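You operate a simulated robot arm through the tools that you are given. There is no shell and no other tool. Be economical: measure what you need, move in short steps, check, and stop when the job is done.

You are at the controls of a simulated robot arm. One attempt, no reset.

## Task
Swap the brown thread cone for the teal one and crank the bobbin in the winder full.
Fine: park the brown cone on grey stand C; power stays off, clutch Free till swapped; then Wind, crank, back to Free; bobbin stays, others stay empty.

It is judged by the outcome, as a careful person would: the job done as asked, and still so three seconds after it is handed in. It fails if anything else is knocked over, pushed out of place, dropped, spilled or broken.

## Robot
A 7-joint arm with a two-finger parallel gripper, fixed in place. Base frame: the origin is at the foot of the arm, x ahead of it, y to its left, z up; the work surface is at about z = 804. Units: mm, rad, N and s.
With the tool pointing down near the work surface it reaches from about 420 to 920 mm from the base axis. Its first joint turns from -2.496 to 2.496 rad. Payload 3 kg.
Tool frame: the origin (TCP) lies between the finger pads and is the grasp point; the fingertips stand 30 mm ahead of it; z points along the fingers, y is the line along which they close. Largest opening 94 mm; finger width 28, thickness 10; the body of the gripper, 50 by 96 mm, starts 55 mm behind the TCP.
Orientation is told as [roll, pitch, yaw] about the base's x, y, z axes, in that order, counted from this pose: with the fingers straight down and closing along the base's y, the tool's x points along the base's -x, its y along +y and its z along -z.

## Interface
- The arm moves only by the tool nudge_tool. Its argument "commands" is a list of rows, each a list of 3 entries, a list of its own where there are three numbers: the shift along the tool's x, y, z in mm, then the turn, a rotation vector about the tool's x, y, z in rad, then the opening, from 0 (shut) to 1 (fully open). In form: [[[tx, ty, tz], [ax, ay, az], grip], ...]. A call has 1 to 20 rows; each row shifts and turns the commanded pose from where the row before left it, along the tool's axes as they then stand. A row lasts 0.2 s, in which the tool goes at most 50 mm and 0.15 rad; a call with a longer step from one row to the next is refused whole, and so is a gripper value outside its range. Where a pose cannot be reached the arm comes as near as it can. A force on the tool above 90 N (or 10 N above the force at the start of the call, whichever is more), or a blocked arm, ends the call early, and 0.2 s more pass. The fingers move at their own pace (about 72 mm/s each) and stop on an object; they squeeze with about 24 N. The grip force told is the motor's: it shows also when the fingers shut on nothing. Time passes only in rows, and 0.2 s behind the last, so rows that do not move let the fingers close. It gives the time, the measured TCP pose, the force on the tool (base axes), the opening and the grip force at its end, in the units of the frame above (readings bear some noise), with the torque about the TCP (base axes, N m) and any sound that the robot's microphone picked up.
- Cameras (640 x 400 px; columns grow to the right, rows downward): "scene" is fixed at [48.7, 500.7, 1422.6]; the picture's right is [-0.35, -0.94, 0.00], its down [-0.56, 0.21, -0.80] and it looks along [0.75, -0.28, -0.59] (base axes); focal length 358 px, centre (320, 200). "wrist" rides on the gripper at [76, 14, -102] in the tool frame; the picture's right is [-0.18, 0.98, 0.00], its down [-0.75, -0.14, -0.64] and it looks along [-0.63, -0.12, 0.77] (tool axes); focal length 243 px, centre (320, 200). There is no depth. A picture from a camera that has moved, and an enlarged one, comes with that camera's place and axes in the base frame and with its lens.
- snapshot(camera): a new picture of that camera. The clock stands still meanwhile.
- zoom(camera, box): a new picture of the part [left, top, right, bottom] of that camera's present view, enlarged. The clock stands still meanwhile.
- hand_in(): hands the job in; it is judged then, once.

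Work in short steps. Places have to be worked out from the pictures, the camera data and where the tool is seen: move nearer, look again, correct. Check each grasp and each placing, and mend what went wrong. You have 120 turns and 76 pictures in all, those below and enlarged ones among them. Open the gripper and draw the arm clear of the work before you hand the job in, unless the task says otherwise; then end with one line.

The tools are called after "Call:" as a command line: name --argument value ..., lists and objects as JSON in quotes. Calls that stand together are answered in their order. nudge_tool: Moves the arm, as the interface text tells. Its arguments: {"type":"object","properties":{"commands":{"type":"array","items":{"type":"array"}}},"required":["commands"]} The other tools are called the same way: snapshot (camera) takes a picture; zoom (camera, box) takes an enlarged picture of a part of a camera's view; hand_in () hands the job in.

At the start:

```text
time: 0.0
tool_pos: [545.0, 327.9, 1153.7]
tcp_rot: [0.001, -0.001, 0.0]
force: [-0.3, 0.2, 0.5]
wrist_torque: [0.04, 0.0, 0.01]
finger_gap: 94.0
grasp_force: 0.1
```

scene: 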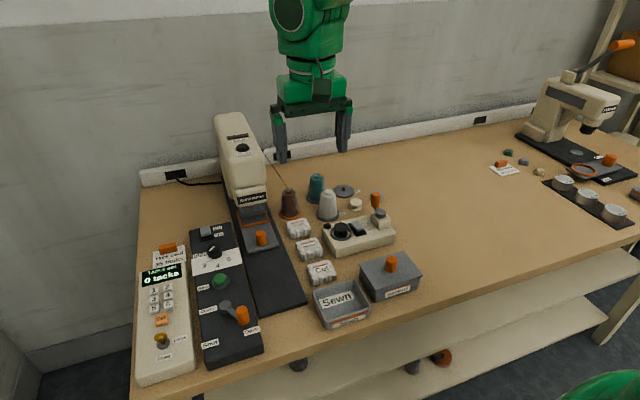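
wrist: 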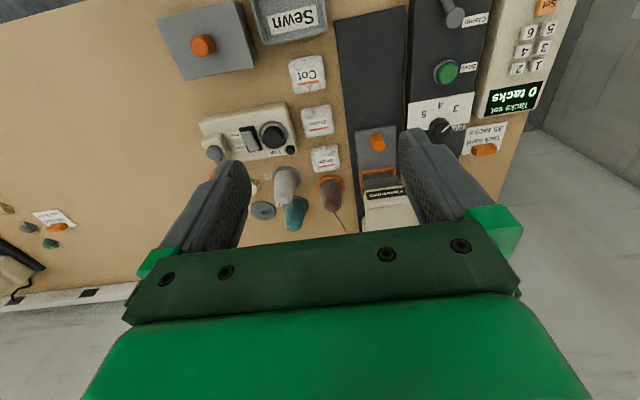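

I'll look closely at the cone and winder area first.

Call:
zoom --camera "scene" --box '[260, 160, 420, 260]'

Call:
zoom --camera "wrist" --box '[180, 80, 360, 240]'

Call:
zoom --camera "scene" --box '[200, 100, 360, 200]'

```text
4.00 times, centred on (340, 210) of scene
camera zoom: at [48.7, 500.7, 1422.6], right [-0.35, -0.94, 0.0], down [-0.56, 0.21, -0.8], along [0.75, -0.28, -0.59], focal length 1430 px, centre (240, 160)
```

zoom: 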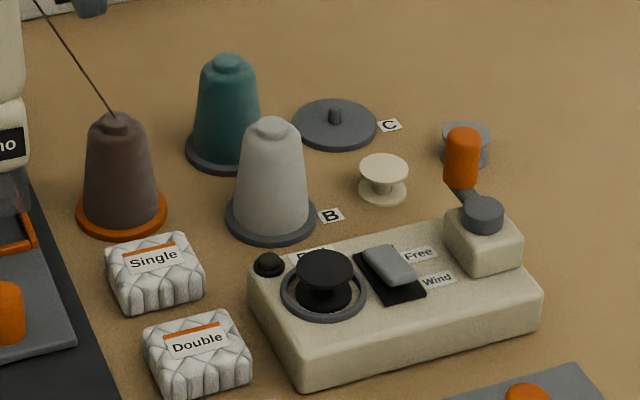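

```text
2.50 times, centred on (270, 160) of wrist
camera zoom: at [470.3, 342.1, 1255.4], right [0.18, 0.98, 0.0], down [0.75, -0.14, 0.64], along [0.63, -0.12, -0.77], focal length 606 px, centre (445, 300)
```

zoom: 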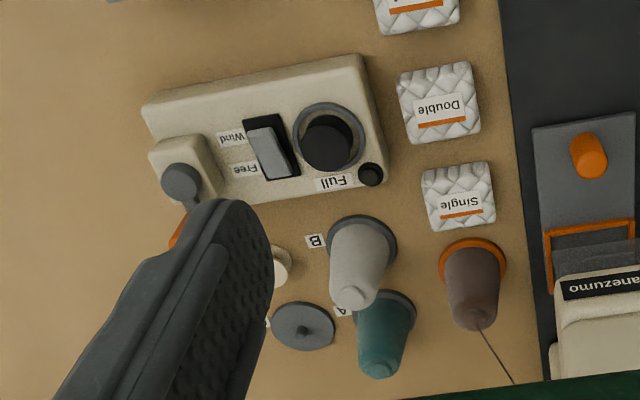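

```text
4.00 times, centred on (280, 150) of scene
camera zoom: at [48.7, 500.7, 1422.6], right [-0.35, -0.94, 0.0], down [-0.56, 0.21, -0.8], along [0.75, -0.28, -0.59], focal length 1430 px, centre (480, 400)
```

zoom: 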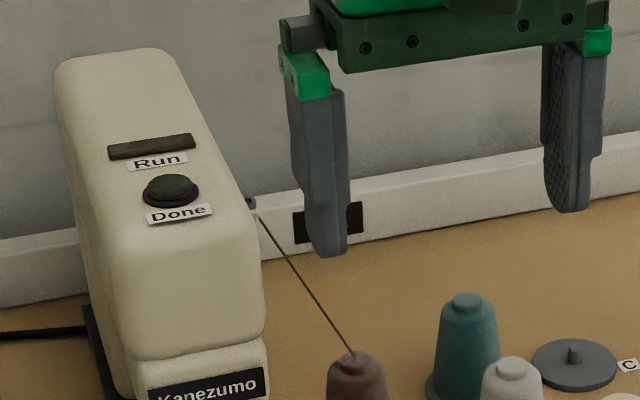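

The brown cone is on the orange stand at about (799,308), teal on A at (844,213), and empty stand C at (848,126). I'll move closer to refine these.

Call:
nudge_tool --commands '[[[-31, -13, 17], [0, 0, 0], 1], [[-31, -13, 17], [0, 0, 0], 1], [[-31, -13, 17], [0, 0, 0], 1], [[-31, -13, 17], [0, 0, 0], 1], [[-31, -13, 17], [0, 0, 0], 1]]'

Call:
snapshot --camera "wrist"

Call:
snapshot --camera "scene"

```text
time: 1.2
tool_pos: [700.4, 263.0, 1070.5]
tcp_rot: [0.0, 0.0, 0.001]
force: [0.0, 0.1, -0.7]
wrist_torque: [0.01, 0.01, -0.04]
finger_gap: 94.1
grasp_force: 0.0
```

```text
70 pictures are left
camera wrist: at [625.5, 276.2, 1172.6], right [0.18, 0.98, 0.0], down [0.75, -0.14, 0.64], along [0.63, -0.12, -0.77], focal length 243 px, centre (320, 200)
```

wrist: 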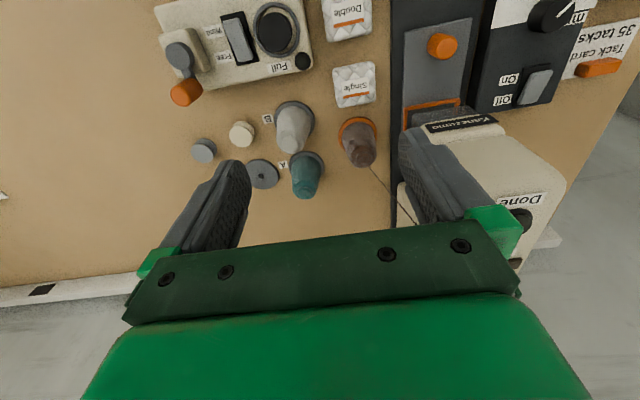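

```text
69 pictures are left
```

scene: 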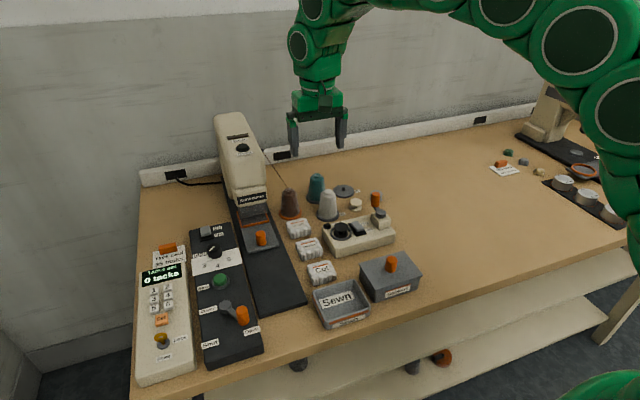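

The wrist view covers everything; I'll enlarge it to localise the cones.

Call:
zoom --camera "wrist" --box '[160, 0, 400, 200]'

Call:
zoom --camera "wrist" --box '[310, 90, 470, 230]'

```text
2.00 times, centred on (280, 100) of wrist
camera zoom: at [625.5, 276.2, 1172.6], right [0.18, 0.98, 0.0], down [0.75, -0.14, 0.64], along [0.63, -0.12, -0.77], focal length 485 px, centre (400, 400)
```

zoom: 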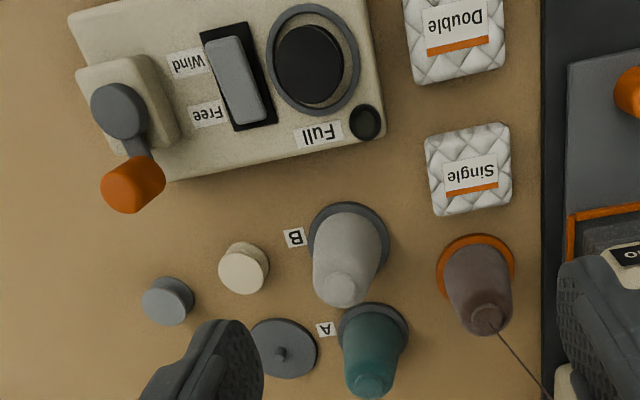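

```text
2.86 times, centred on (390, 160) of wrist
camera zoom: at [625.5, 276.2, 1172.6], right [0.18, 0.98, 0.0], down [0.75, -0.14, 0.64], along [0.63, -0.12, -0.77], focal length 693 px, centre (120, 314)
```

zoom: 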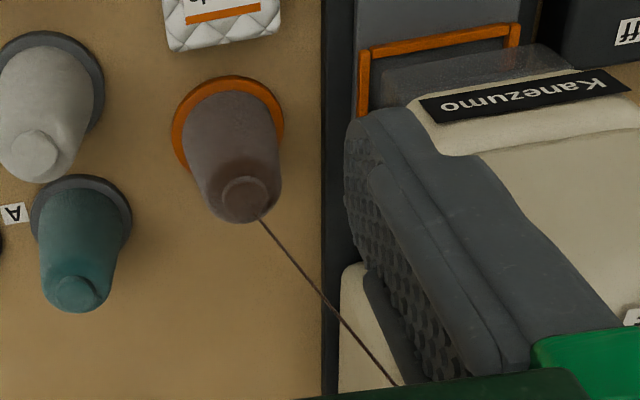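

Refined: brown (804,304, top ≈879), teal (849,211), C (846,127). The machine head is close at y≥357, so I'll yaw by +90° to close along x with the camera away from the machine.

Call:
nudge_tool --commands '[[[0, 0, 0], [0, 0, -0.1428], 0.9], [[0, 0, 0], [0, 0, -0.1428], 0.9], [[0, 0, 0], [0, 0, -0.1428], 0.9], [[0, 0, 0], [0, 0, -0.1428], 0.9], [[0, 0, 0], [0, 0, -0.1428], 0.9], [[0, 0, 0], [0, 0, -0.1428], 0.9], [[0, 0, 0], [0, 0, -0.1428], 0.9], [[0, 0, 0], [0, 0, -0.1428], 0.9], [[0, 0, 0], [0, 0, -0.1428], 0.9], [[0, 0, 0], [0, 0, -0.1428], 0.9], [[0, 0, 0], [0, 0, -0.1428], 0.9]]'

Call:
snapshot --camera "wrist"

```text
time: 3.6
tool_pos: [700.5, 262.6, 1068.7]
tcp_rot: [0.0, -0.002, 1.573]
force: [0.1, 0.2, -0.5]
wrist_torque: [0.0, -0.02, 0.01]
finger_gap: 84.5
grasp_force: 0.0
```

```text
66 pictures are left
camera wrist: at [687.3, 186.7, 1170.5], right [-0.98, 0.18, 0.0], down [0.14, 0.75, 0.64], along [0.12, 0.63, -0.77], focal length 243 px, centre (320, 200)
```

wrist: 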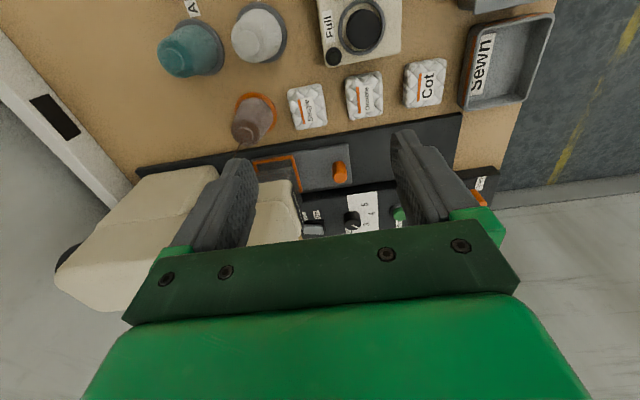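

Next I'll hover at (804,304), tilt the gripper body 0.2 rad away from the machine, and look again.

Call:
nudge_tool --commands '[[[-7, -34.5, 0], [0, -0.1, 0], 0.9], [[-7, -34.5, 0], [0, -0.1, 0], 0.9], [[-7, -34.5, 0], [0, 0, 0], 0.9], [[0, 0, 0], [0, 0, 0], 0.9]]'

Call:
snapshot --camera "wrist"

Call:
snapshot --camera "scene"

```text
time: 4.6
tool_pos: [803.9, 285.7, 1069.8]
tcp_rot: [0.001, -0.2, 1.571]
force: [0.7, 0.2, 1.0]
wrist_torque: [0.02, 0.03, 0.01]
finger_gap: 84.6
grasp_force: 0.0
```

```text
65 pictures are left
camera wrist: at [789.8, 190.4, 1155.8], right [-0.98, 0.18, 0.04], down [0.14, 0.61, 0.78], along [0.12, 0.77, -0.63], focal length 243 px, centre (320, 200)
```

wrist: 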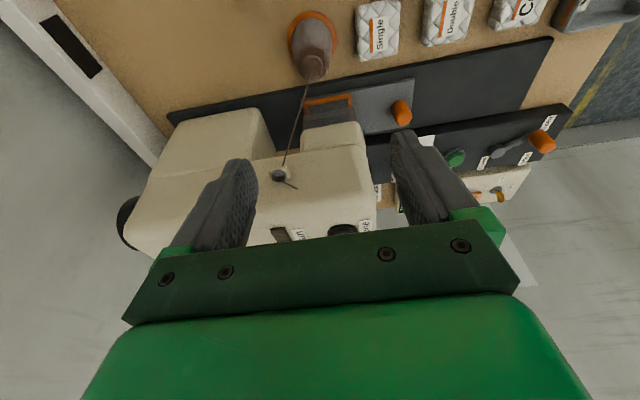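

```text
64 pictures are left
```

scene: 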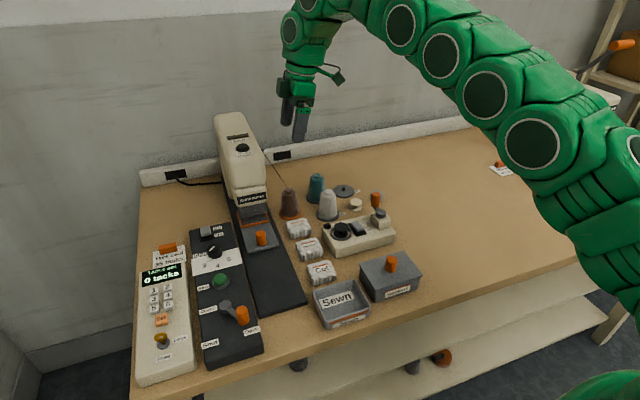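

Both views agree on the brown cone at about (804.5,303). I'll centre over it and descend partway, straight down.

Call:
nudge_tool --commands '[[[-17, -0.6, 3.4], [0, 0, 0], 0.9], [[7.95, 0, 39.2], [0, 0, 0], 0.9], [[7.95, 0, 39.2], [0, 0, 0], 0.9], [[7.95, 0, 39.2], [0, 0, 0], 0.9]]'

Call:
snapshot --camera "wrist"

Call:
zoom --camera "scene" --box '[200, 80, 400, 230]'

```text
time: 5.6
tool_pos: [803.6, 301.5, 950.2]
tcp_rot: [0.0, -0.201, 1.569]
force: [-0.1, -0.9, 0.2]
wrist_torque: [0.0, 0.0, -0.01]
finger_gap: 84.6
grasp_force: 0.1
```

```text
63 pictures are left
camera wrist: at [791.2, 206.5, 1035.0], right [-0.98, 0.18, 0.04], down [0.14, 0.61, 0.78], along [0.12, 0.77, -0.63], focal length 243 px, centre (320, 200)
```

wrist: 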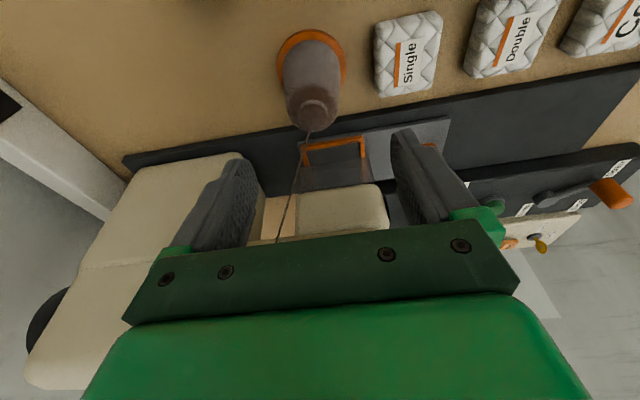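

```text
2.67 times, centred on (300, 155) of scene
camera zoom: at [48.7, 500.7, 1422.6], right [-0.35, -0.94, 0.0], down [-0.56, 0.21, -0.8], along [0.75, -0.28, -0.59], focal length 953 px, centre (373, 320)
```

zoom: 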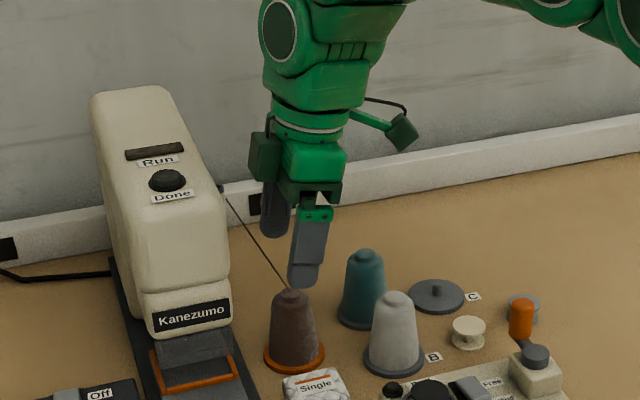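

The cone is centred at about (806,300). I'll descend to z≈857 with a small x correction.

Call:
nudge_tool --commands '[[[8.9, -2.4, 38], [0, 0, 0], 0.9], [[7.95, 0, 39.2], [0, 0, 0], 0.9], [[2.8, 0, 13.5], [0, 0, 0], 0.9]]'

Call:
snapshot --camera "wrist"

Call:
zoom --camera "scene" --box '[200, 100, 400, 250]'

```text
time: 6.4
tool_pos: [806.5, 300.5, 857.5]
tcp_rot: [-0.001, -0.202, 1.571]
force: [0.8, -1.2, -0.1]
wrist_torque: [-0.02, 0.0, -0.01]
finger_gap: 84.8
grasp_force: 0.0
```

```text
61 pictures are left
camera wrist: at [794.0, 204.7, 943.6], right [-0.98, 0.18, 0.04], down [0.14, 0.61, 0.78], along [0.12, 0.77, -0.63], focal length 243 px, centre (320, 200)
```

wrist: 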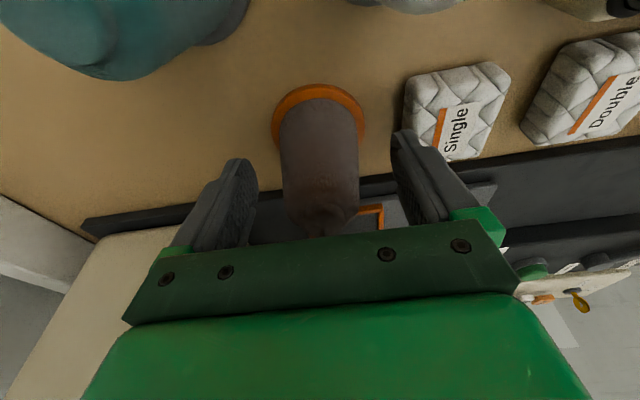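

```text
2.67 times, centred on (300, 175) of scene
camera zoom: at [48.7, 500.7, 1422.6], right [-0.35, -0.94, 0.0], down [-0.56, 0.21, -0.8], along [0.75, -0.28, -0.59], focal length 953 px, centre (373, 267)
```

zoom: 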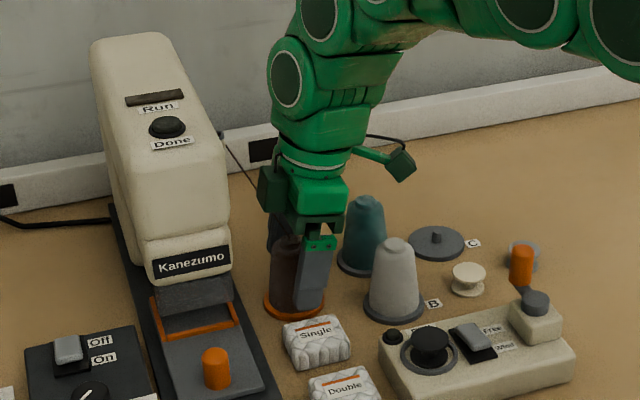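

The ring's near edge plus its radius gives y≈300, and x is centred in the picture, so the fingers straddle the cone. I'll close the gripper.

Call:
nudge_tool --commands '[[[0, 0, 0], [0, 0, 0], 0.5], [[0, 0, 0], [0, 0, 0], 0.2], [[0, 0, 0], [0, 0, 0], 0.1], [[0, 0, 0], [0, 0, 0], 0.1]]'

```text
time: 7.4
tool_pos: [806.7, 299.9, 858.2]
tcp_rot: [-0.001, -0.202, 1.57]
force: [0.2, -1.0, 0.1]
wrist_torque: [-0.01, -0.04, 0.0]
finger_gap: 47.4
grasp_force: 23.7
```

Gripped at 47 mm. Next I'll lift straight up.

Call:
nudge_tool --commands '[[[-2, 0, -9.8], [0, 0, 0], 0.1], [[-5, 0, -24.5], [0, 0, 0], 0.1], [[-7, 0, -34.3], [0, 0, 0], 0.1], [[-7, 0, -34.3], [0, 0, 0], 0.1], [[0, 0, 0], [0, 0, 0], 0.1]]'

Call:
snapshot --camera "wrist"

Call:
zoom --camera "scene" --box '[200, 100, 400, 250]'

```text
time: 8.6
tool_pos: [807.6, 299.8, 962.8]
tcp_rot: [-0.001, -0.2, 1.569]
force: [0.4, 0.7, 0.0]
wrist_torque: [-0.01, -0.03, 0.04]
finger_gap: 47.6
grasp_force: 24.1
```

```text
59 pictures are left
camera wrist: at [794.2, 204.6, 1047.7], right [-0.98, 0.18, 0.04], down [0.14, 0.61, 0.78], along [0.12, 0.77, -0.63], focal length 243 px, centre (320, 200)
```

wrist: 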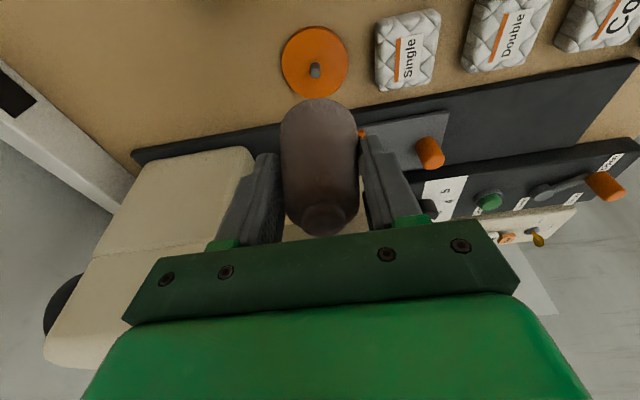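

```text
2.67 times, centred on (300, 175) of scene
camera zoom: at [48.7, 500.7, 1422.6], right [-0.35, -0.94, 0.0], down [-0.56, 0.21, -0.8], along [0.75, -0.28, -0.59], focal length 953 px, centre (373, 267)
```

zoom: 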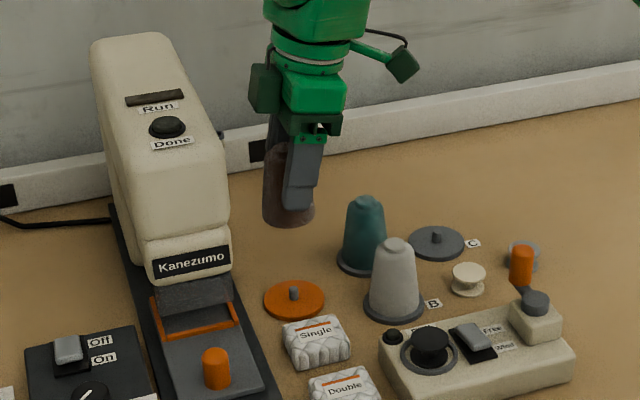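

The cone is held and the orange stand's pin shows at (807,298). Stand C's offset from it is about (+42,−177), so I'll carry the cone there at this height and compare pixels.

Call:
nudge_tool --commands '[[[34.7, -8.3, -7.05], [0, 0, 0], 0.1], [[34.7, -8.3, -7.05], [0, 0, 0], 0.1], [[34.7, -8.3, -7.05], [0, 0, 0], 0.1], [[34.7, -8.3, -7.05], [0, 0, 0], 0.1], [[34.7, -8.3, -7.05], [0, 0, 0], 0.1], [[0, 0, 0], [0, 0, 0], 0.1]]'

Call:
snapshot --camera "wrist"

Call:
zoom --camera "scene" --box '[240, 100, 440, 250]'

```text
time: 10.0
tool_pos: [846.2, 122.7, 962.3]
tcp_rot: [0.003, -0.2, 1.568]
force: [-0.7, -0.5, -1.6]
wrist_torque: [-0.02, 0.02, 0.02]
finger_gap: 47.6
grasp_force: 24.0
```

```text
57 pictures are left
camera wrist: at [833.6, 26.4, 1047.6], right [-0.98, 0.18, 0.04], down [0.14, 0.61, 0.78], along [0.12, 0.77, -0.63], focal length 243 px, centre (320, 200)
```

wrist: 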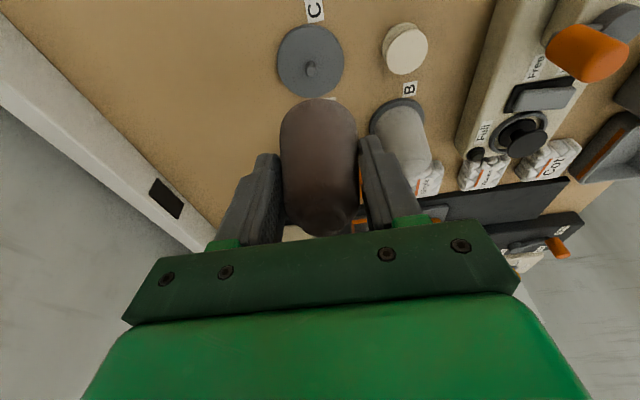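

```text
2.67 times, centred on (340, 175) of scene
camera zoom: at [48.7, 500.7, 1422.6], right [-0.35, -0.94, 0.0], down [-0.56, 0.21, -0.8], along [0.75, -0.28, -0.59], focal length 953 px, centre (267, 267)
```

zoom: 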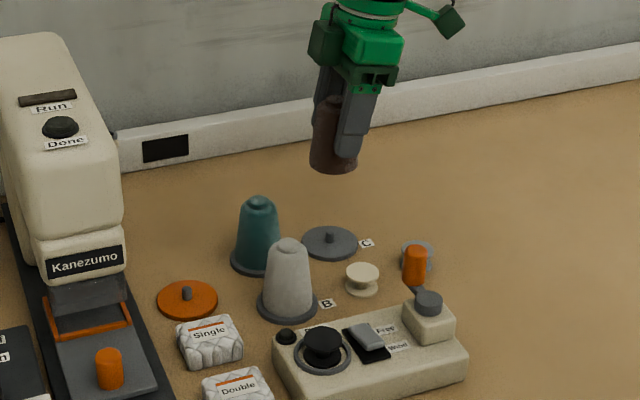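

C appears about 4 px left and 1.5 px up compared with how the orange stand looked, so I'll correct by +3.7 mm in x and −1.3 mm in y. Then I'll lower most of the way.

Call:
nudge_tool --commands '[[[1.3, -3.7, -0.3], [0, 0, 0], 0.1], [[6, 0, 29.4], [0, 0, 0], 0.1], [[6, 0, 29.4], [0, 0, 0], 0.1], [[2.5, 0, 12.2], [0, 0, 0], 0.1], [[0, 0, 0], [0, 0, 0], 0.1]]'

Call:
snapshot --camera "wrist"

Call:
zoom --camera "scene" --box '[300, 130, 400, 220]'

```text
time: 11.2
tool_pos: [852.4, 119.0, 888.6]
tcp_rot: [-0.002, -0.201, 1.57]
force: [0.4, -0.5, -1.2]
wrist_torque: [-0.01, 0.02, -0.01]
finger_gap: 47.6
grasp_force: 23.5
```

```text
55 pictures are left
camera wrist: at [838.7, 24.9, 973.6], right [-0.98, 0.18, 0.04], down [0.14, 0.61, 0.78], along [0.12, 0.77, -0.63], focal length 243 px, centre (320, 200)
```

wrist: 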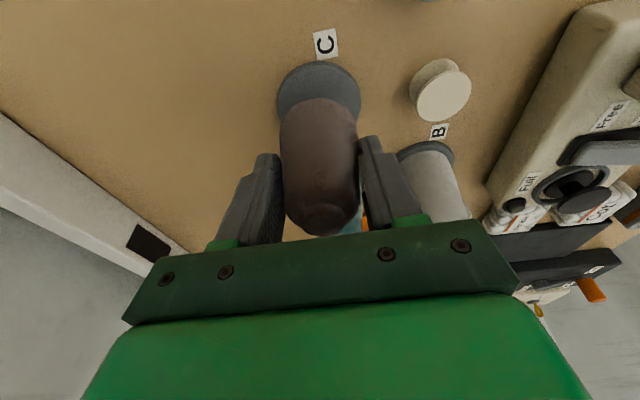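

```text
4.44 times, centred on (350, 175) of scene
camera zoom: at [48.7, 500.7, 1422.6], right [-0.35, -0.94, 0.0], down [-0.56, 0.21, -0.8], along [0.75, -0.28, -0.59], focal length 1589 px, centre (187, 311)
```

zoom: 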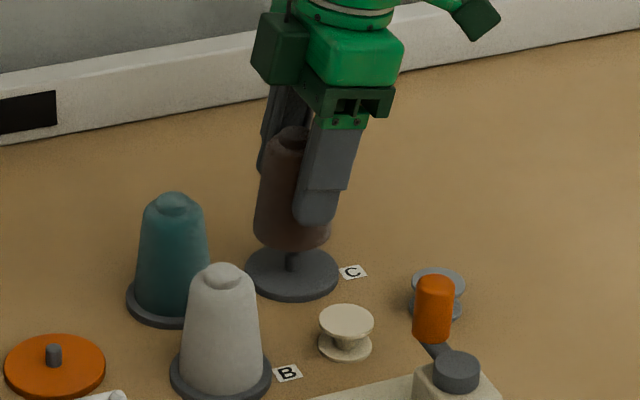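

The cone is aligned over the pin in both views. I'll lower to just above contact and then creep down.

Call:
nudge_tool --commands '[[[2.3, 0, 14.8], [0, 0, 0], 0.1], [[1.6, 0, 7.8], [0, 0, 0], 0.1], [[0.8, 0, 3.9], [0, 0, 0], 0.1], [[0, 0, 0], [0, 0, 0], 0.1]]'

Call:
zoom --camera "scene" --box '[300, 130, 400, 220]'

```text
time: 12.2
tool_pos: [850.6, 120.6, 862.9]
tcp_rot: [-0.001, -0.199, 1.569]
force: [1.0, -0.4, -1.0]
wrist_torque: [-0.01, -0.03, 0.0]
finger_gap: 47.7
grasp_force: 23.8
```

```text
4.44 times, centred on (350, 175) of scene
camera zoom: at [48.7, 500.7, 1422.6], right [-0.35, -0.94, 0.0], down [-0.56, 0.21, -0.8], along [0.75, -0.28, -0.59], focal length 1589 px, centre (187, 311)
```

zoom: 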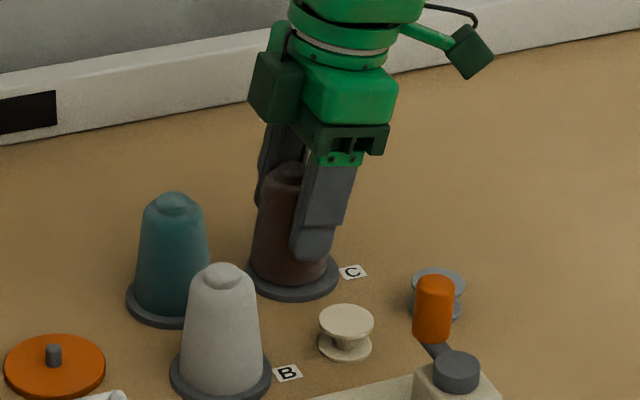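

The pin has entered with no resistance, and about 4–5 mm remain. I'll creep down until the cone touches.

Call:
nudge_tool --commands '[[[0.4, 0, 2], [0, 0, 0], 0.1], [[0.3, 0, 1.5], [0, 0, 0], 0.1], [[0.2, 0, 1], [0, 0, 0], 0.1], [[0, 0, 0], [0, 0, 0], 0.1]]'

```text
time: 13.2
tool_pos: [851.4, 122.1, 858.9]
tcp_rot: [-0.003, -0.203, 1.571]
force: [-6.9, -1.6, 17.3]
wrist_torque: [0.01, 0.36, 0.04]
finger_gap: 47.4
grasp_force: 24.1
```

It made contact (17 N) at the same height it was gripped, so it's seated. I'll relax slightly, open, and look.

Call:
nudge_tool --commands '[[[-0.1, 0, -0.5], [0, 0, 0], 0.1], [[0, 0, 0], [0, 0, 0], 0.55], [[0, 0, 0], [0, 0, 0], 0.7], [[0, 0, 0], [0, 0, 0], 0.8], [[0, 0, 0], [0, 0, 0], 0.8]]'

Call:
zoom --camera "scene" --box '[300, 130, 400, 220]'

Call:
snapshot --camera "wrist"

```text
time: 14.4
tool_pos: [851.7, 122.5, 857.8]
tcp_rot: [0.0, -0.2, 1.569]
force: [0.5, 0.0, -0.6]
wrist_torque: [0.01, -0.02, -0.01]
finger_gap: 75.1
grasp_force: 0.0
```

```text
4.44 times, centred on (350, 175) of scene
camera zoom: at [48.7, 500.7, 1422.6], right [-0.35, -0.94, 0.0], down [-0.56, 0.21, -0.8], along [0.75, -0.28, -0.59], focal length 1589 px, centre (187, 311)
```

zoom: 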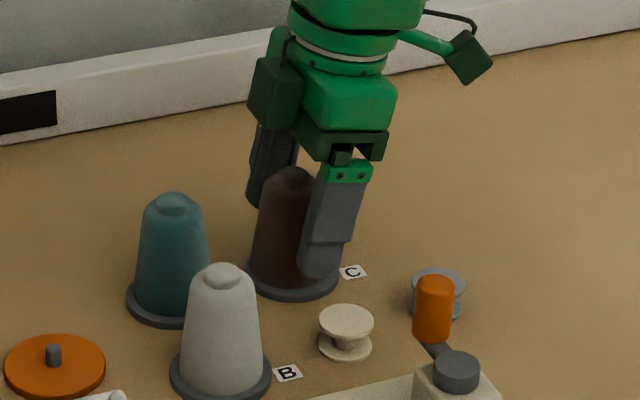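

```text
51 pictures are left
camera wrist: at [838.8, 26.5, 943.3], right [-0.98, 0.18, 0.04], down [0.14, 0.61, 0.78], along [0.12, 0.77, -0.63], focal length 243 px, centre (320, 200)
```

wrist: 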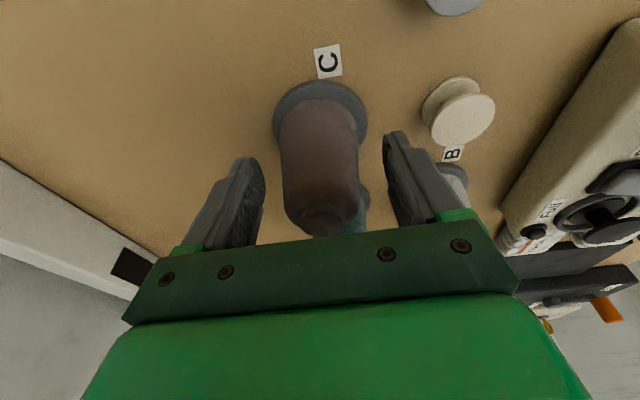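

Brown cone is seated on C. I'll lift clear and move over the teal cone at A.

Call:
nudge_tool --commands '[[[-7, 0, -34.3], [0, 0, 0], 0.8], [[-7, 0, -34.3], [0, 0, 0], 0.8], [[-7, 0, -34.3], [0, 0, 0], 0.8], [[-40.7, -0.5, 8.3], [0, 0, 0], 0.8], [[-40.7, -0.5, 8.3], [0, 0, 0], 0.8], [[0, 0, 0], [0, 0, 0], 0.8]]'

Call:
snapshot --camera "wrist"

```text
time: 15.8
tool_pos: [853.2, 204.3, 965.1]
tcp_rot: [0.0, -0.202, 1.569]
force: [0.7, 0.2, 0.0]
wrist_torque: [-0.03, 0.03, 0.02]
finger_gap: 75.1
grasp_force: 0.0
```

```text
50 pictures are left
camera wrist: at [840.4, 109.0, 1050.5], right [-0.98, 0.18, 0.04], down [0.14, 0.61, 0.78], along [0.12, 0.77, -0.63], focal length 243 px, centre (320, 200)
```

wrist: 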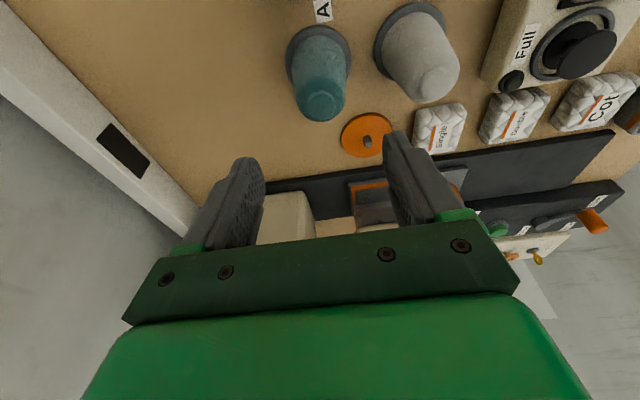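

Ring A matches the y relation used before but sits 4.5 px to the right, so I'll shift x by −4 mm and descend to z≈858.

Call:
nudge_tool --commands '[[[0, 4.1, 0], [0, 0, 0], 0.8], [[7, 0, 34.3], [0, 0, 0], 0.8], [[7, 0, 34.3], [0, 0, 0], 0.8], [[5, 0, 24.5], [0, 0, 0], 0.8], [[2.3, 0, 11.3], [0, 0, 0], 0.8], [[0, 0, 0], [0, 0, 0], 0.8]]'

Call:
snapshot --camera "wrist"

```text
time: 17.2
tool_pos: [849.1, 203.0, 857.7]
tcp_rot: [-0.001, -0.2, 1.57]
force: [-0.1, 0.8, -0.1]
wrist_torque: [0.02, -0.01, 0.02]
finger_gap: 75.4
grasp_force: 0.1
```

```text
49 pictures are left
camera wrist: at [835.2, 109.0, 942.7], right [-0.98, 0.18, 0.04], down [0.14, 0.61, 0.78], along [0.12, 0.77, -0.63], focal length 243 px, centre (320, 200)
```

wrist: 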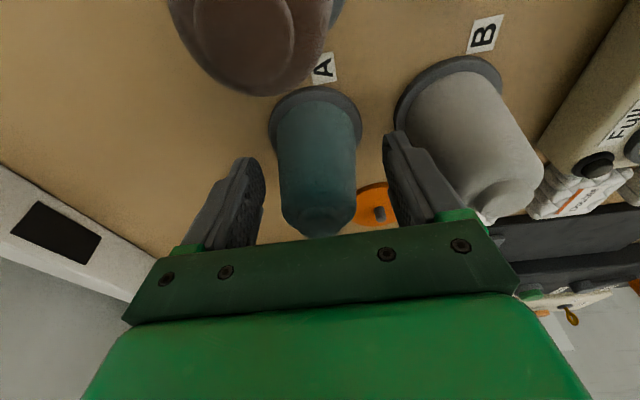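

Nearly centred. I'll make a 1.5 mm correction in each of x and y and close.

Call:
nudge_tool --commands '[[[-1.5, -1.6, 0.3], [0, 0, 0], 0.8], [[0, 0, 0], [0, 0, 0], 0.6], [[0, 0, 0], [0, 0, 0], 0.3], [[0, 0, 0], [0, 0, 0], 0.1], [[0, 0, 0], [0, 0, 0], 0.1]]'

```text
time: 18.4
tool_pos: [849.8, 206.5, 856.4]
tcp_rot: [0.001, -0.201, 1.567]
force: [0.2, -0.7, -1.1]
wrist_torque: [0.03, -0.04, -0.02]
finger_gap: 47.5
grasp_force: 24.1
```

Gripped at 47.5 mm. I'll lift 105 mm, then carry it by (−43,+94) to over the orange stand.

Call:
nudge_tool --commands '[[[-2, 0, -9.8], [0, 0, 0], 0.1], [[-5, 0, -24.5], [0, 0, 0], 0.1], [[-7, 0, -34.3], [0, 0, 0], 0.1], [[-7, 0, -34.3], [0, 0, 0], 0.1], [[-30.8, 14.3, 6.3], [0, 0, 0], 0.1], [[-30.8, 14.3, 6.3], [0, 0, 0], 0.1], [[-30.8, 14.3, 6.3], [0, 0, 0], 0.1], [[0, 0, 0], [0, 0, 0], 0.1]]'

Call:
snapshot --camera "wrist"

Call:
zoom --camera "scene" --box '[240, 110, 360, 230]'

```text
time: 20.2
tool_pos: [808.7, 301.7, 962.1]
tcp_rot: [0.0, -0.2, 1.569]
force: [-0.5, 0.3, -0.6]
wrist_torque: [0.01, 0.0, 0.0]
finger_gap: 47.8
grasp_force: 24.0
```

```text
48 pictures are left
camera wrist: at [796.1, 206.8, 1047.7], right [-0.98, 0.18, 0.04], down [0.14, 0.61, 0.78], along [0.12, 0.77, -0.63], focal length 243 px, centre (320, 200)
```

wrist: 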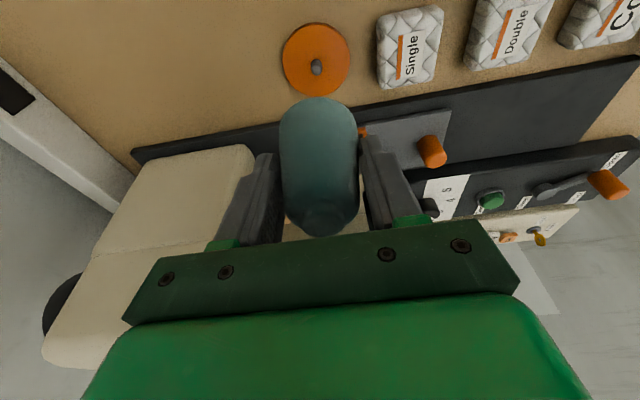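

```text
3.33 times, centred on (300, 170) of scene
camera zoom: at [48.7, 500.7, 1422.6], right [-0.35, -0.94, 0.0], down [-0.56, 0.21, -0.8], along [0.75, -0.28, -0.59], focal length 1192 px, centre (387, 300)
```

zoom: 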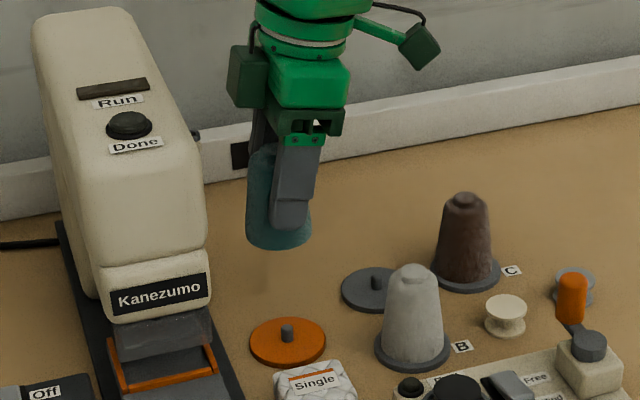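

The disc is offset slightly from the reference view, so I'll correct y by −2.3 and x by −1.3 mm and lower to just above the pin.

Call:
nudge_tool --commands '[[[2.25, 1.3, -0.45], [0, 0, 0], 0.1], [[6, 0, 29.4], [0, 0, 0], 0.1], [[6, 0, 29.4], [0, 0, 0], 0.1], [[2.5, 0, 12.2], [0, 0, 0], 0.1], [[0, 0, 0], [0, 0, 0], 0.1]]'

Call:
snapshot --camera "wrist"

Call:
zoom --camera "scene" --box '[240, 130, 340, 230]'

```text
time: 21.4
tool_pos: [806.2, 298.4, 889.1]
tcp_rot: [0.0, -0.201, 1.57]
force: [0.3, -0.3, -1.2]
wrist_torque: [0.04, 0.04, 0.01]
finger_gap: 47.7
grasp_force: 24.2
```

```text
46 pictures are left
camera wrist: at [793.2, 203.4, 974.5], right [-0.98, 0.18, 0.04], down [0.14, 0.61, 0.78], along [0.12, 0.77, -0.63], focal length 243 px, centre (320, 200)
```

wrist: 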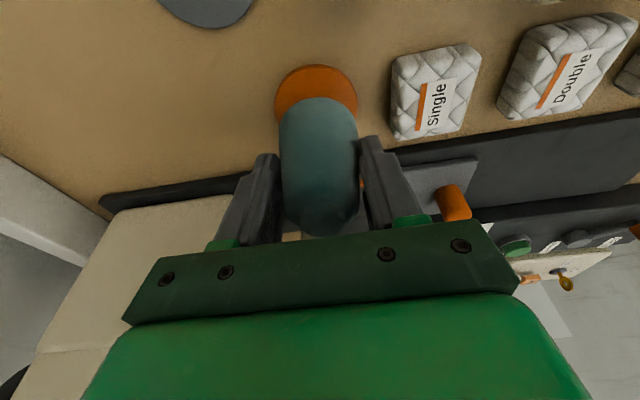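

```text
4.00 times, centred on (290, 180) of scene
camera zoom: at [48.7, 500.7, 1422.6], right [-0.35, -0.94, 0.0], down [-0.56, 0.21, -0.8], along [0.75, -0.28, -0.59], focal length 1430 px, centre (440, 280)
```

zoom: 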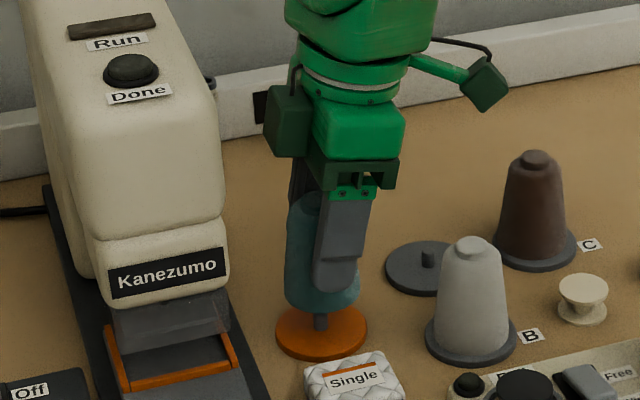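

Aligned within about 1–2 mm; I'll apply +1 mm in both and lower onto the pin.

Call:
nudge_tool --commands '[[[2.0, -1, 15], [0, 0, 0], 0.1], [[1.6, 0, 7.8], [0, 0, 0], 0.1], [[0.8, 0, 3.9], [0, 0, 0], 0.1], [[0, 0, 0], [0, 0, 0], 0.1]]'

Call:
zoom --camera "scene" --box '[240, 130, 340, 230]'

```text
time: 22.4
tool_pos: [807.2, 300.8, 862.3]
tcp_rot: [0.002, -0.2, 1.57]
force: [0.2, -0.5, -0.5]
wrist_torque: [0.0, 0.02, 0.0]
finger_gap: 47.7
grasp_force: 23.7
```

```text
4.00 times, centred on (290, 180) of scene
camera zoom: at [48.7, 500.7, 1422.6], right [-0.35, -0.94, 0.0], down [-0.56, 0.21, -0.8], along [0.75, -0.28, -0.59], focal length 1430 px, centre (440, 280)
```

zoom: 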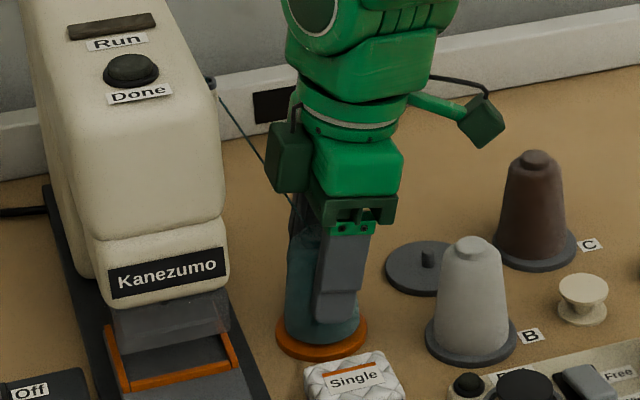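

Teal thread has been picked up by the machine (the teal line to the eyelet). I'll creep down to contact, then release.

Call:
nudge_tool --commands '[[[0.4, 0, 2], [0, 0, 0], 0.1], [[0.3, 0, 1.5], [0, 0, 0], 0.1], [[0.2, 0, 0.8], [0, 0, 0], 0.1], [[0, 0, 0], [0, 0, 0], 0.1]]'

```text
time: 23.4
tool_pos: [806.2, 300.0, 858.3]
tcp_rot: [-0.001, -0.201, 1.569]
force: [-0.9, 0.6, -1.6]
wrist_torque: [0.01, -0.03, 0.05]
finger_gap: 47.5
grasp_force: 23.6
```

No contact yet (teal was gripped about 1.5 mm lower). I'll go on 2 mm.

Call:
nudge_tool --commands '[[[0.2, 0, 1], [0, 0, 0], 0.1], [[0.2, 0, 0.8], [0, 0, 0], 0.1], [[0, 0, 0], [0, 0, 0], 0.1]]'

```text
time: 24.2
tool_pos: [806.8, 300.2, 856.8]
tcp_rot: [-0.002, -0.201, 1.571]
force: [-10.6, -1.2, 28.2]
wrist_torque: [-0.02, 0.55, -0.01]
finger_gap: 47.6
grasp_force: 24.0
```

Contact at 28 N, so it's seated. I'll relax 0.7 mm, open, and check.

Call:
nudge_tool --commands '[[[-0.15, 0, -0.7], [0, 0, 0], 0.1], [[0, 0, 0], [0, 0, 0], 0.55], [[0, 0, 0], [0, 0, 0], 0.7], [[0, 0, 0], [0, 0, 0], 0.85], [[0, 0, 0], [0, 0, 0], 0.85], [[-7, 0, -34.3], [0, 0, 0], 0.85], [[-7, 0, -34.3], [0, 0, 0], 0.85], [[-7, 0, -34.3], [0, 0, 0], 0.85], [[-7, 0, -34.3], [0, 0, 0], 0.85], [[0, 0, 0], [0, 0, 0], 0.85]]'

Call:
zoom --camera "scene" --box '[220, 120, 420, 270]'

```text
time: 26.4
tool_pos: [805.6, 300.2, 995.8]
tcp_rot: [0.0, -0.201, 1.568]
force: [-0.3, 0.6, -0.3]
wrist_torque: [0.01, -0.01, -0.02]
finger_gap: 79.8
grasp_force: 0.0
```

```text
2.67 times, centred on (320, 195) of scene
camera zoom: at [48.7, 500.7, 1422.6], right [-0.35, -0.94, 0.0], down [-0.56, 0.21, -0.8], along [0.75, -0.28, -0.59], focal length 953 px, centre (320, 213)
```

zoom: 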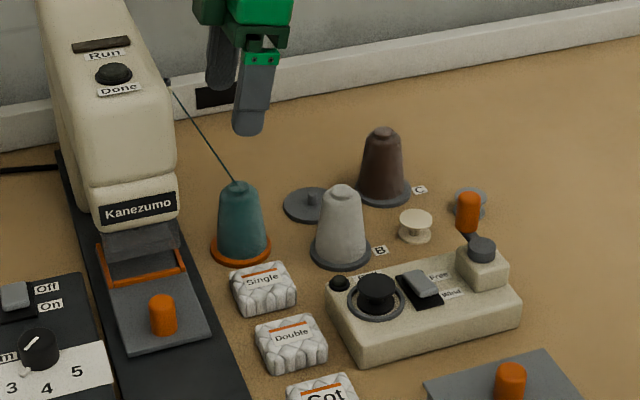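

Swap complete: teal on the orange stand with its thread, brown on C. Now I'll untilt, turn back to yaw 0, and inspect the winder.

Call:
nudge_tool --commands '[[[30, 0, -20], [0, 0.1, 0], 0.85], [[30, 0, -20], [0, 0.1, 0], 0.85], [[30, 0, -10], [0, 0, 0], 0.85], [[0, 40, 0], [0, 0, 0], 0.85], [[0, 40, 0], [0, 0, 0], 0.85], [[0, 0, 0], [0, 0, 0.1428], 0.6], [[0, 0, 0], [0, 0, 0.1428], 0.6], [[0, 0, 0], [0, 0, 0.1428], 0.6], [[0, 0, 0], [0, 0, 0.1428], 0.6], [[0, 0, 0], [0, 0, 0.1428], 0.6], [[0, 0, 0], [0, 0, 0.1428], 0.6], [[0, 0, 0], [0, 0, 0.1428], 0.6], [[0, 0, 0], [0, 0, 0.1428], 0.6], [[0, 0, 0], [0, 0, 0.1428], 0.6], [[0, 0, 0], [0, 0, 0.1428], 0.6], [[0, 0, 0], [0, 0, 0.1428], 0.6]]'

```text
time: 29.8
tool_pos: [727.5, 205.1, 1037.1]
tcp_rot: [0.001, 0.0, -0.002]
force: [0.3, -0.8, 0.0]
wrist_torque: [0.0, -0.02, -0.03]
finger_gap: 55.8
grasp_force: 0.0
```

Moving back to view the winder with the wrist camera.

Call:
nudge_tool --commands '[[[42, -12, 5], [0, 0, 0], 0.6], [[42, -12, 5], [0, 0, 0], 0.6], [[42, -12, 5], [0, 0, 0], 0.6], [[0, 0, 0], [0, 0, 0], 0.6]]'

Call:
zoom --camera "wrist" --box '[160, 40, 480, 240]'

Call:
zoom --camera "scene" --box '[320, 175, 400, 265]'

```text
time: 30.8
tool_pos: [600.6, 168.3, 1021.3]
tcp_rot: [0.0, 0.0, 0.0]
force: [0.5, 0.4, 0.0]
wrist_torque: [-0.03, 0.0, 0.02]
finger_gap: 56.5
grasp_force: 0.0
```

```text
2.00 times, centred on (320, 140) of wrist
camera zoom: at [525.9, 181.4, 1125.1], right [0.18, 0.98, 0.0], down [0.75, -0.14, 0.64], along [0.63, -0.12, -0.77], focal length 485 px, centre (320, 320)
```

zoom: 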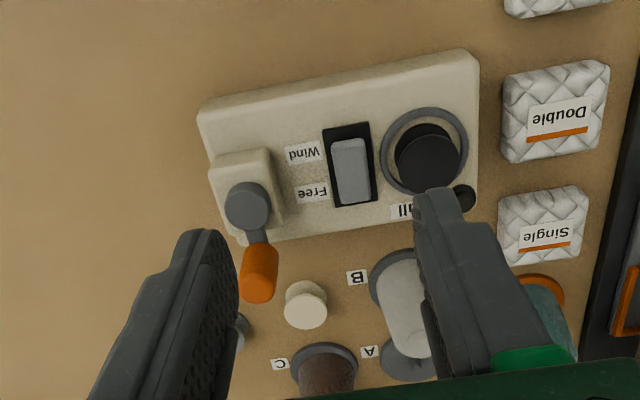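

```text
4.44 times, centred on (360, 220) of scene
camera zoom: at [48.7, 500.7, 1422.6], right [-0.35, -0.94, 0.0], down [-0.56, 0.21, -0.8], along [0.75, -0.28, -0.59], focal length 1589 px, centre (142, 111)
```

zoom: 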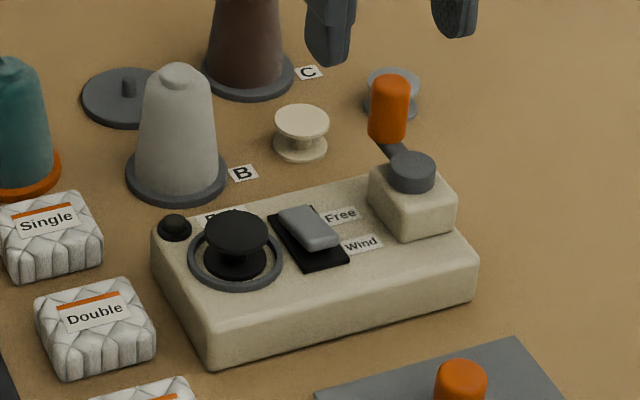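

The clutch is a rocker at about x 620–670, y≈178, with its Wind (near) end raised. I'll close the fingers and come down above the Wind end.

Call:
nudge_tool --commands '[[[-10, 3, 30], [0, 0, 0], 0.2], [[-10, 4, 30], [0, 0, 0], 0], [[-8.4, 2.7, 30], [0, 0, 0], 0], [[0, 0, 18], [0, 0, 0], 0], [[0, 0, 0], [0, 0, 0], 0]]'

Call:
snapshot --camera "wrist"

Call:
zoom --camera "scene" --box '[320, 165, 400, 255]'

```text
time: 32.0
tool_pos: [629.1, 179.0, 915.8]
tcp_rot: [0.0, 0.0, 0.001]
force: [0.3, -0.2, 0.2]
wrist_torque: [0.04, 0.0, 0.04]
finger_gap: 0.4
grasp_force: 24.0
```

```text
40 pictures are left
camera wrist: at [554.6, 192.4, 1018.4], right [0.18, 0.98, 0.0], down [0.75, -0.14, 0.64], along [0.63, -0.12, -0.77], focal length 243 px, centre (320, 200)
```

wrist: 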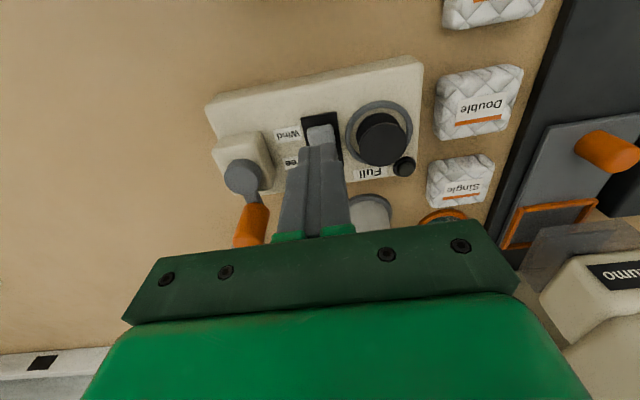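

```text
4.44 times, centred on (360, 210) of scene
camera zoom: at [48.7, 500.7, 1422.6], right [-0.35, -0.94, 0.0], down [-0.56, 0.21, -0.8], along [0.75, -0.28, -0.59], focal length 1589 px, centre (142, 156)
```

zoom: 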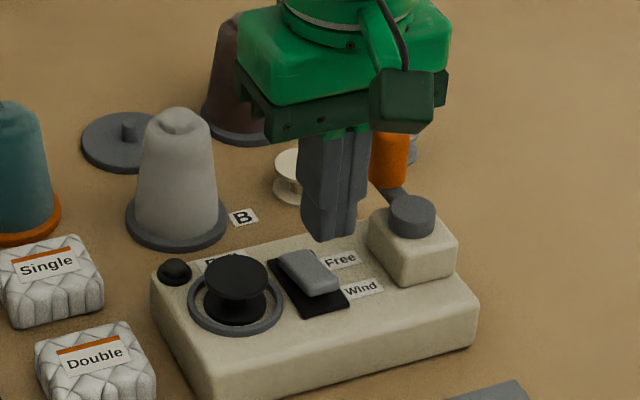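

The fingertips are lined up with the rocker cap. I'll descend slowly on its Wind end.

Call:
nudge_tool --commands '[[[0, 0, 15], [0, 0, 0], 0], [[0, 0, 8], [0, 0, 0], 0], [[0, 0, 5], [0, 0, 0], 0], [[0, 0, 3], [0, 0, 0], 0], [[0, 0, 0], [0, 0, 0], 0]]'

Call:
zoom --camera "scene" --box '[320, 165, 400, 255]'

```text
time: 33.2
tool_pos: [629.8, 177.5, 882.9]
tcp_rot: [-0.001, 0.001, 0.001]
force: [0.3, 0.9, -0.2]
wrist_torque: [0.0, 0.01, -0.01]
finger_gap: 0.0
grasp_force: 24.2
```

```text
4.44 times, centred on (360, 210) of scene
camera zoom: at [48.7, 500.7, 1422.6], right [-0.35, -0.94, 0.0], down [-0.56, 0.21, -0.8], along [0.75, -0.28, -0.59], focal length 1589 px, centre (142, 156)
```

zoom: 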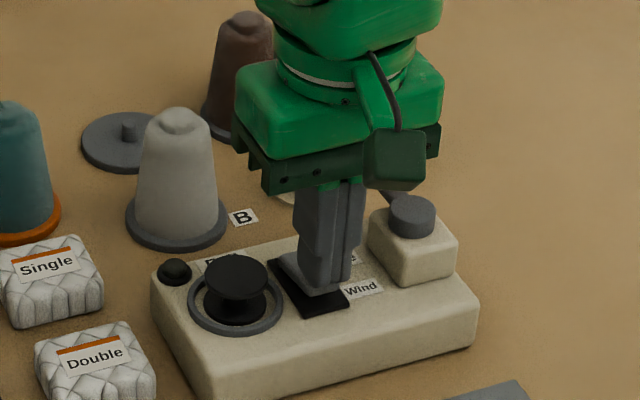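

Tips at z≈853 with no contact yet; continuing down in small steps.

Call:
nudge_tool --commands '[[[0, 0, 2], [0, 0, 0], 0], [[0, 0, 2], [0, 0, 0], 0], [[0, 0, 2], [0, 0, 0], 0], [[0, 0, 0], [0, 0, 0], 0]]'

Call:
zoom --camera "scene" --box '[320, 165, 400, 255]'

```text
time: 34.2
tool_pos: [629.8, 179.4, 878.9]
tcp_rot: [0.0, -0.001, 0.0]
force: [-14.7, -2.3, 33.0]
wrist_torque: [-0.08, 0.0, -0.01]
finger_gap: 0.0
grasp_force: 23.9
```

```text
4.44 times, centred on (360, 210) of scene
camera zoom: at [48.7, 500.7, 1422.6], right [-0.35, -0.94, 0.0], down [-0.56, 0.21, -0.8], along [0.75, -0.28, -0.59], focal length 1589 px, centre (142, 156)
```

zoom: 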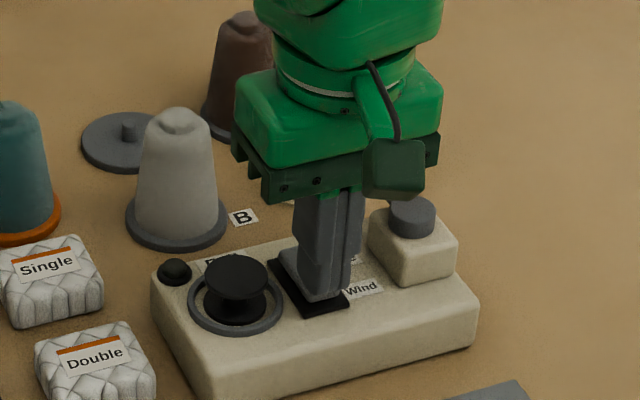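

Contact at 33 N with no click yet. The same −x/z force ratio appeared on the cones, so it comes from arm compliance. I'll press a little further.

Call:
nudge_tool --commands '[[[0, 0, 1], [0, 0, 0], 0], [[0, 0, 1], [0, 0, 0], 0], [[0, 0, 0], [0, 0, 0], 0]]'

```text
time: 34.8
tool_pos: [629.5, 178.7, 879.4]
tcp_rot: [0.0, -0.003, 0.0]
force: [-9.6, -2.7, 25.1]
wrist_torque: [-0.21, 0.71, 0.02]
finger_gap: 0.1
grasp_force: 24.2
stopped in row 3: the force on the tool passed its limit at 98 N (the readings are from after the stop); the commanded pose is now the measured one
```

It's rigid: 98 N with no travel. I'll back off and inspect the switch closely.

Call:
nudge_tool --commands '[[[0, 0, -10], [0, 0, 0], 0], [[20, 0, -30], [0, 0, 0], 0], [[40, 0, -20], [0, 0, 0], 0], [[40, 0, 0], [0, 0, 0], 0], [[0, 0, 0], [0, 0, 0], 0]]'

Call:
zoom --camera "wrist" --box '[240, 60, 400, 160]'

Call:
zoom --camera "scene" --box '[340, 205, 380, 245]'

```text
time: 36.0
tool_pos: [529.3, 177.7, 936.1]
tcp_rot: [-0.001, -0.003, -0.001]
force: [-0.8, -0.7, 0.8]
wrist_torque: [-0.03, -0.02, -0.04]
finger_gap: 0.2
grasp_force: 24.3
```

```text
4.00 times, centred on (320, 110) of wrist
camera zoom: at [454.6, 192.3, 1039.5], right [0.18, 0.98, 0.0], down [0.75, -0.14, 0.64], along [0.63, -0.12, -0.77], focal length 970 px, centre (320, 560)
```

zoom: 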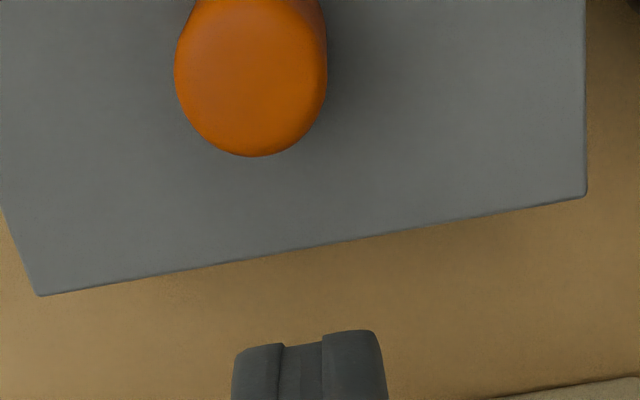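

```text
10.00 times, centred on (360, 225) of scene
camera zoom: at [48.7, 500.7, 1422.6], right [-0.35, -0.94, 0.0], down [-0.56, 0.21, -0.8], along [0.75, -0.28, -0.59], focal length 3575 px, centre (-80, -50)
```

zoom: 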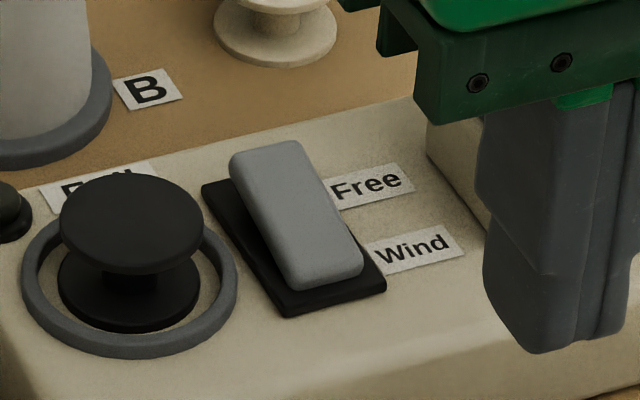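

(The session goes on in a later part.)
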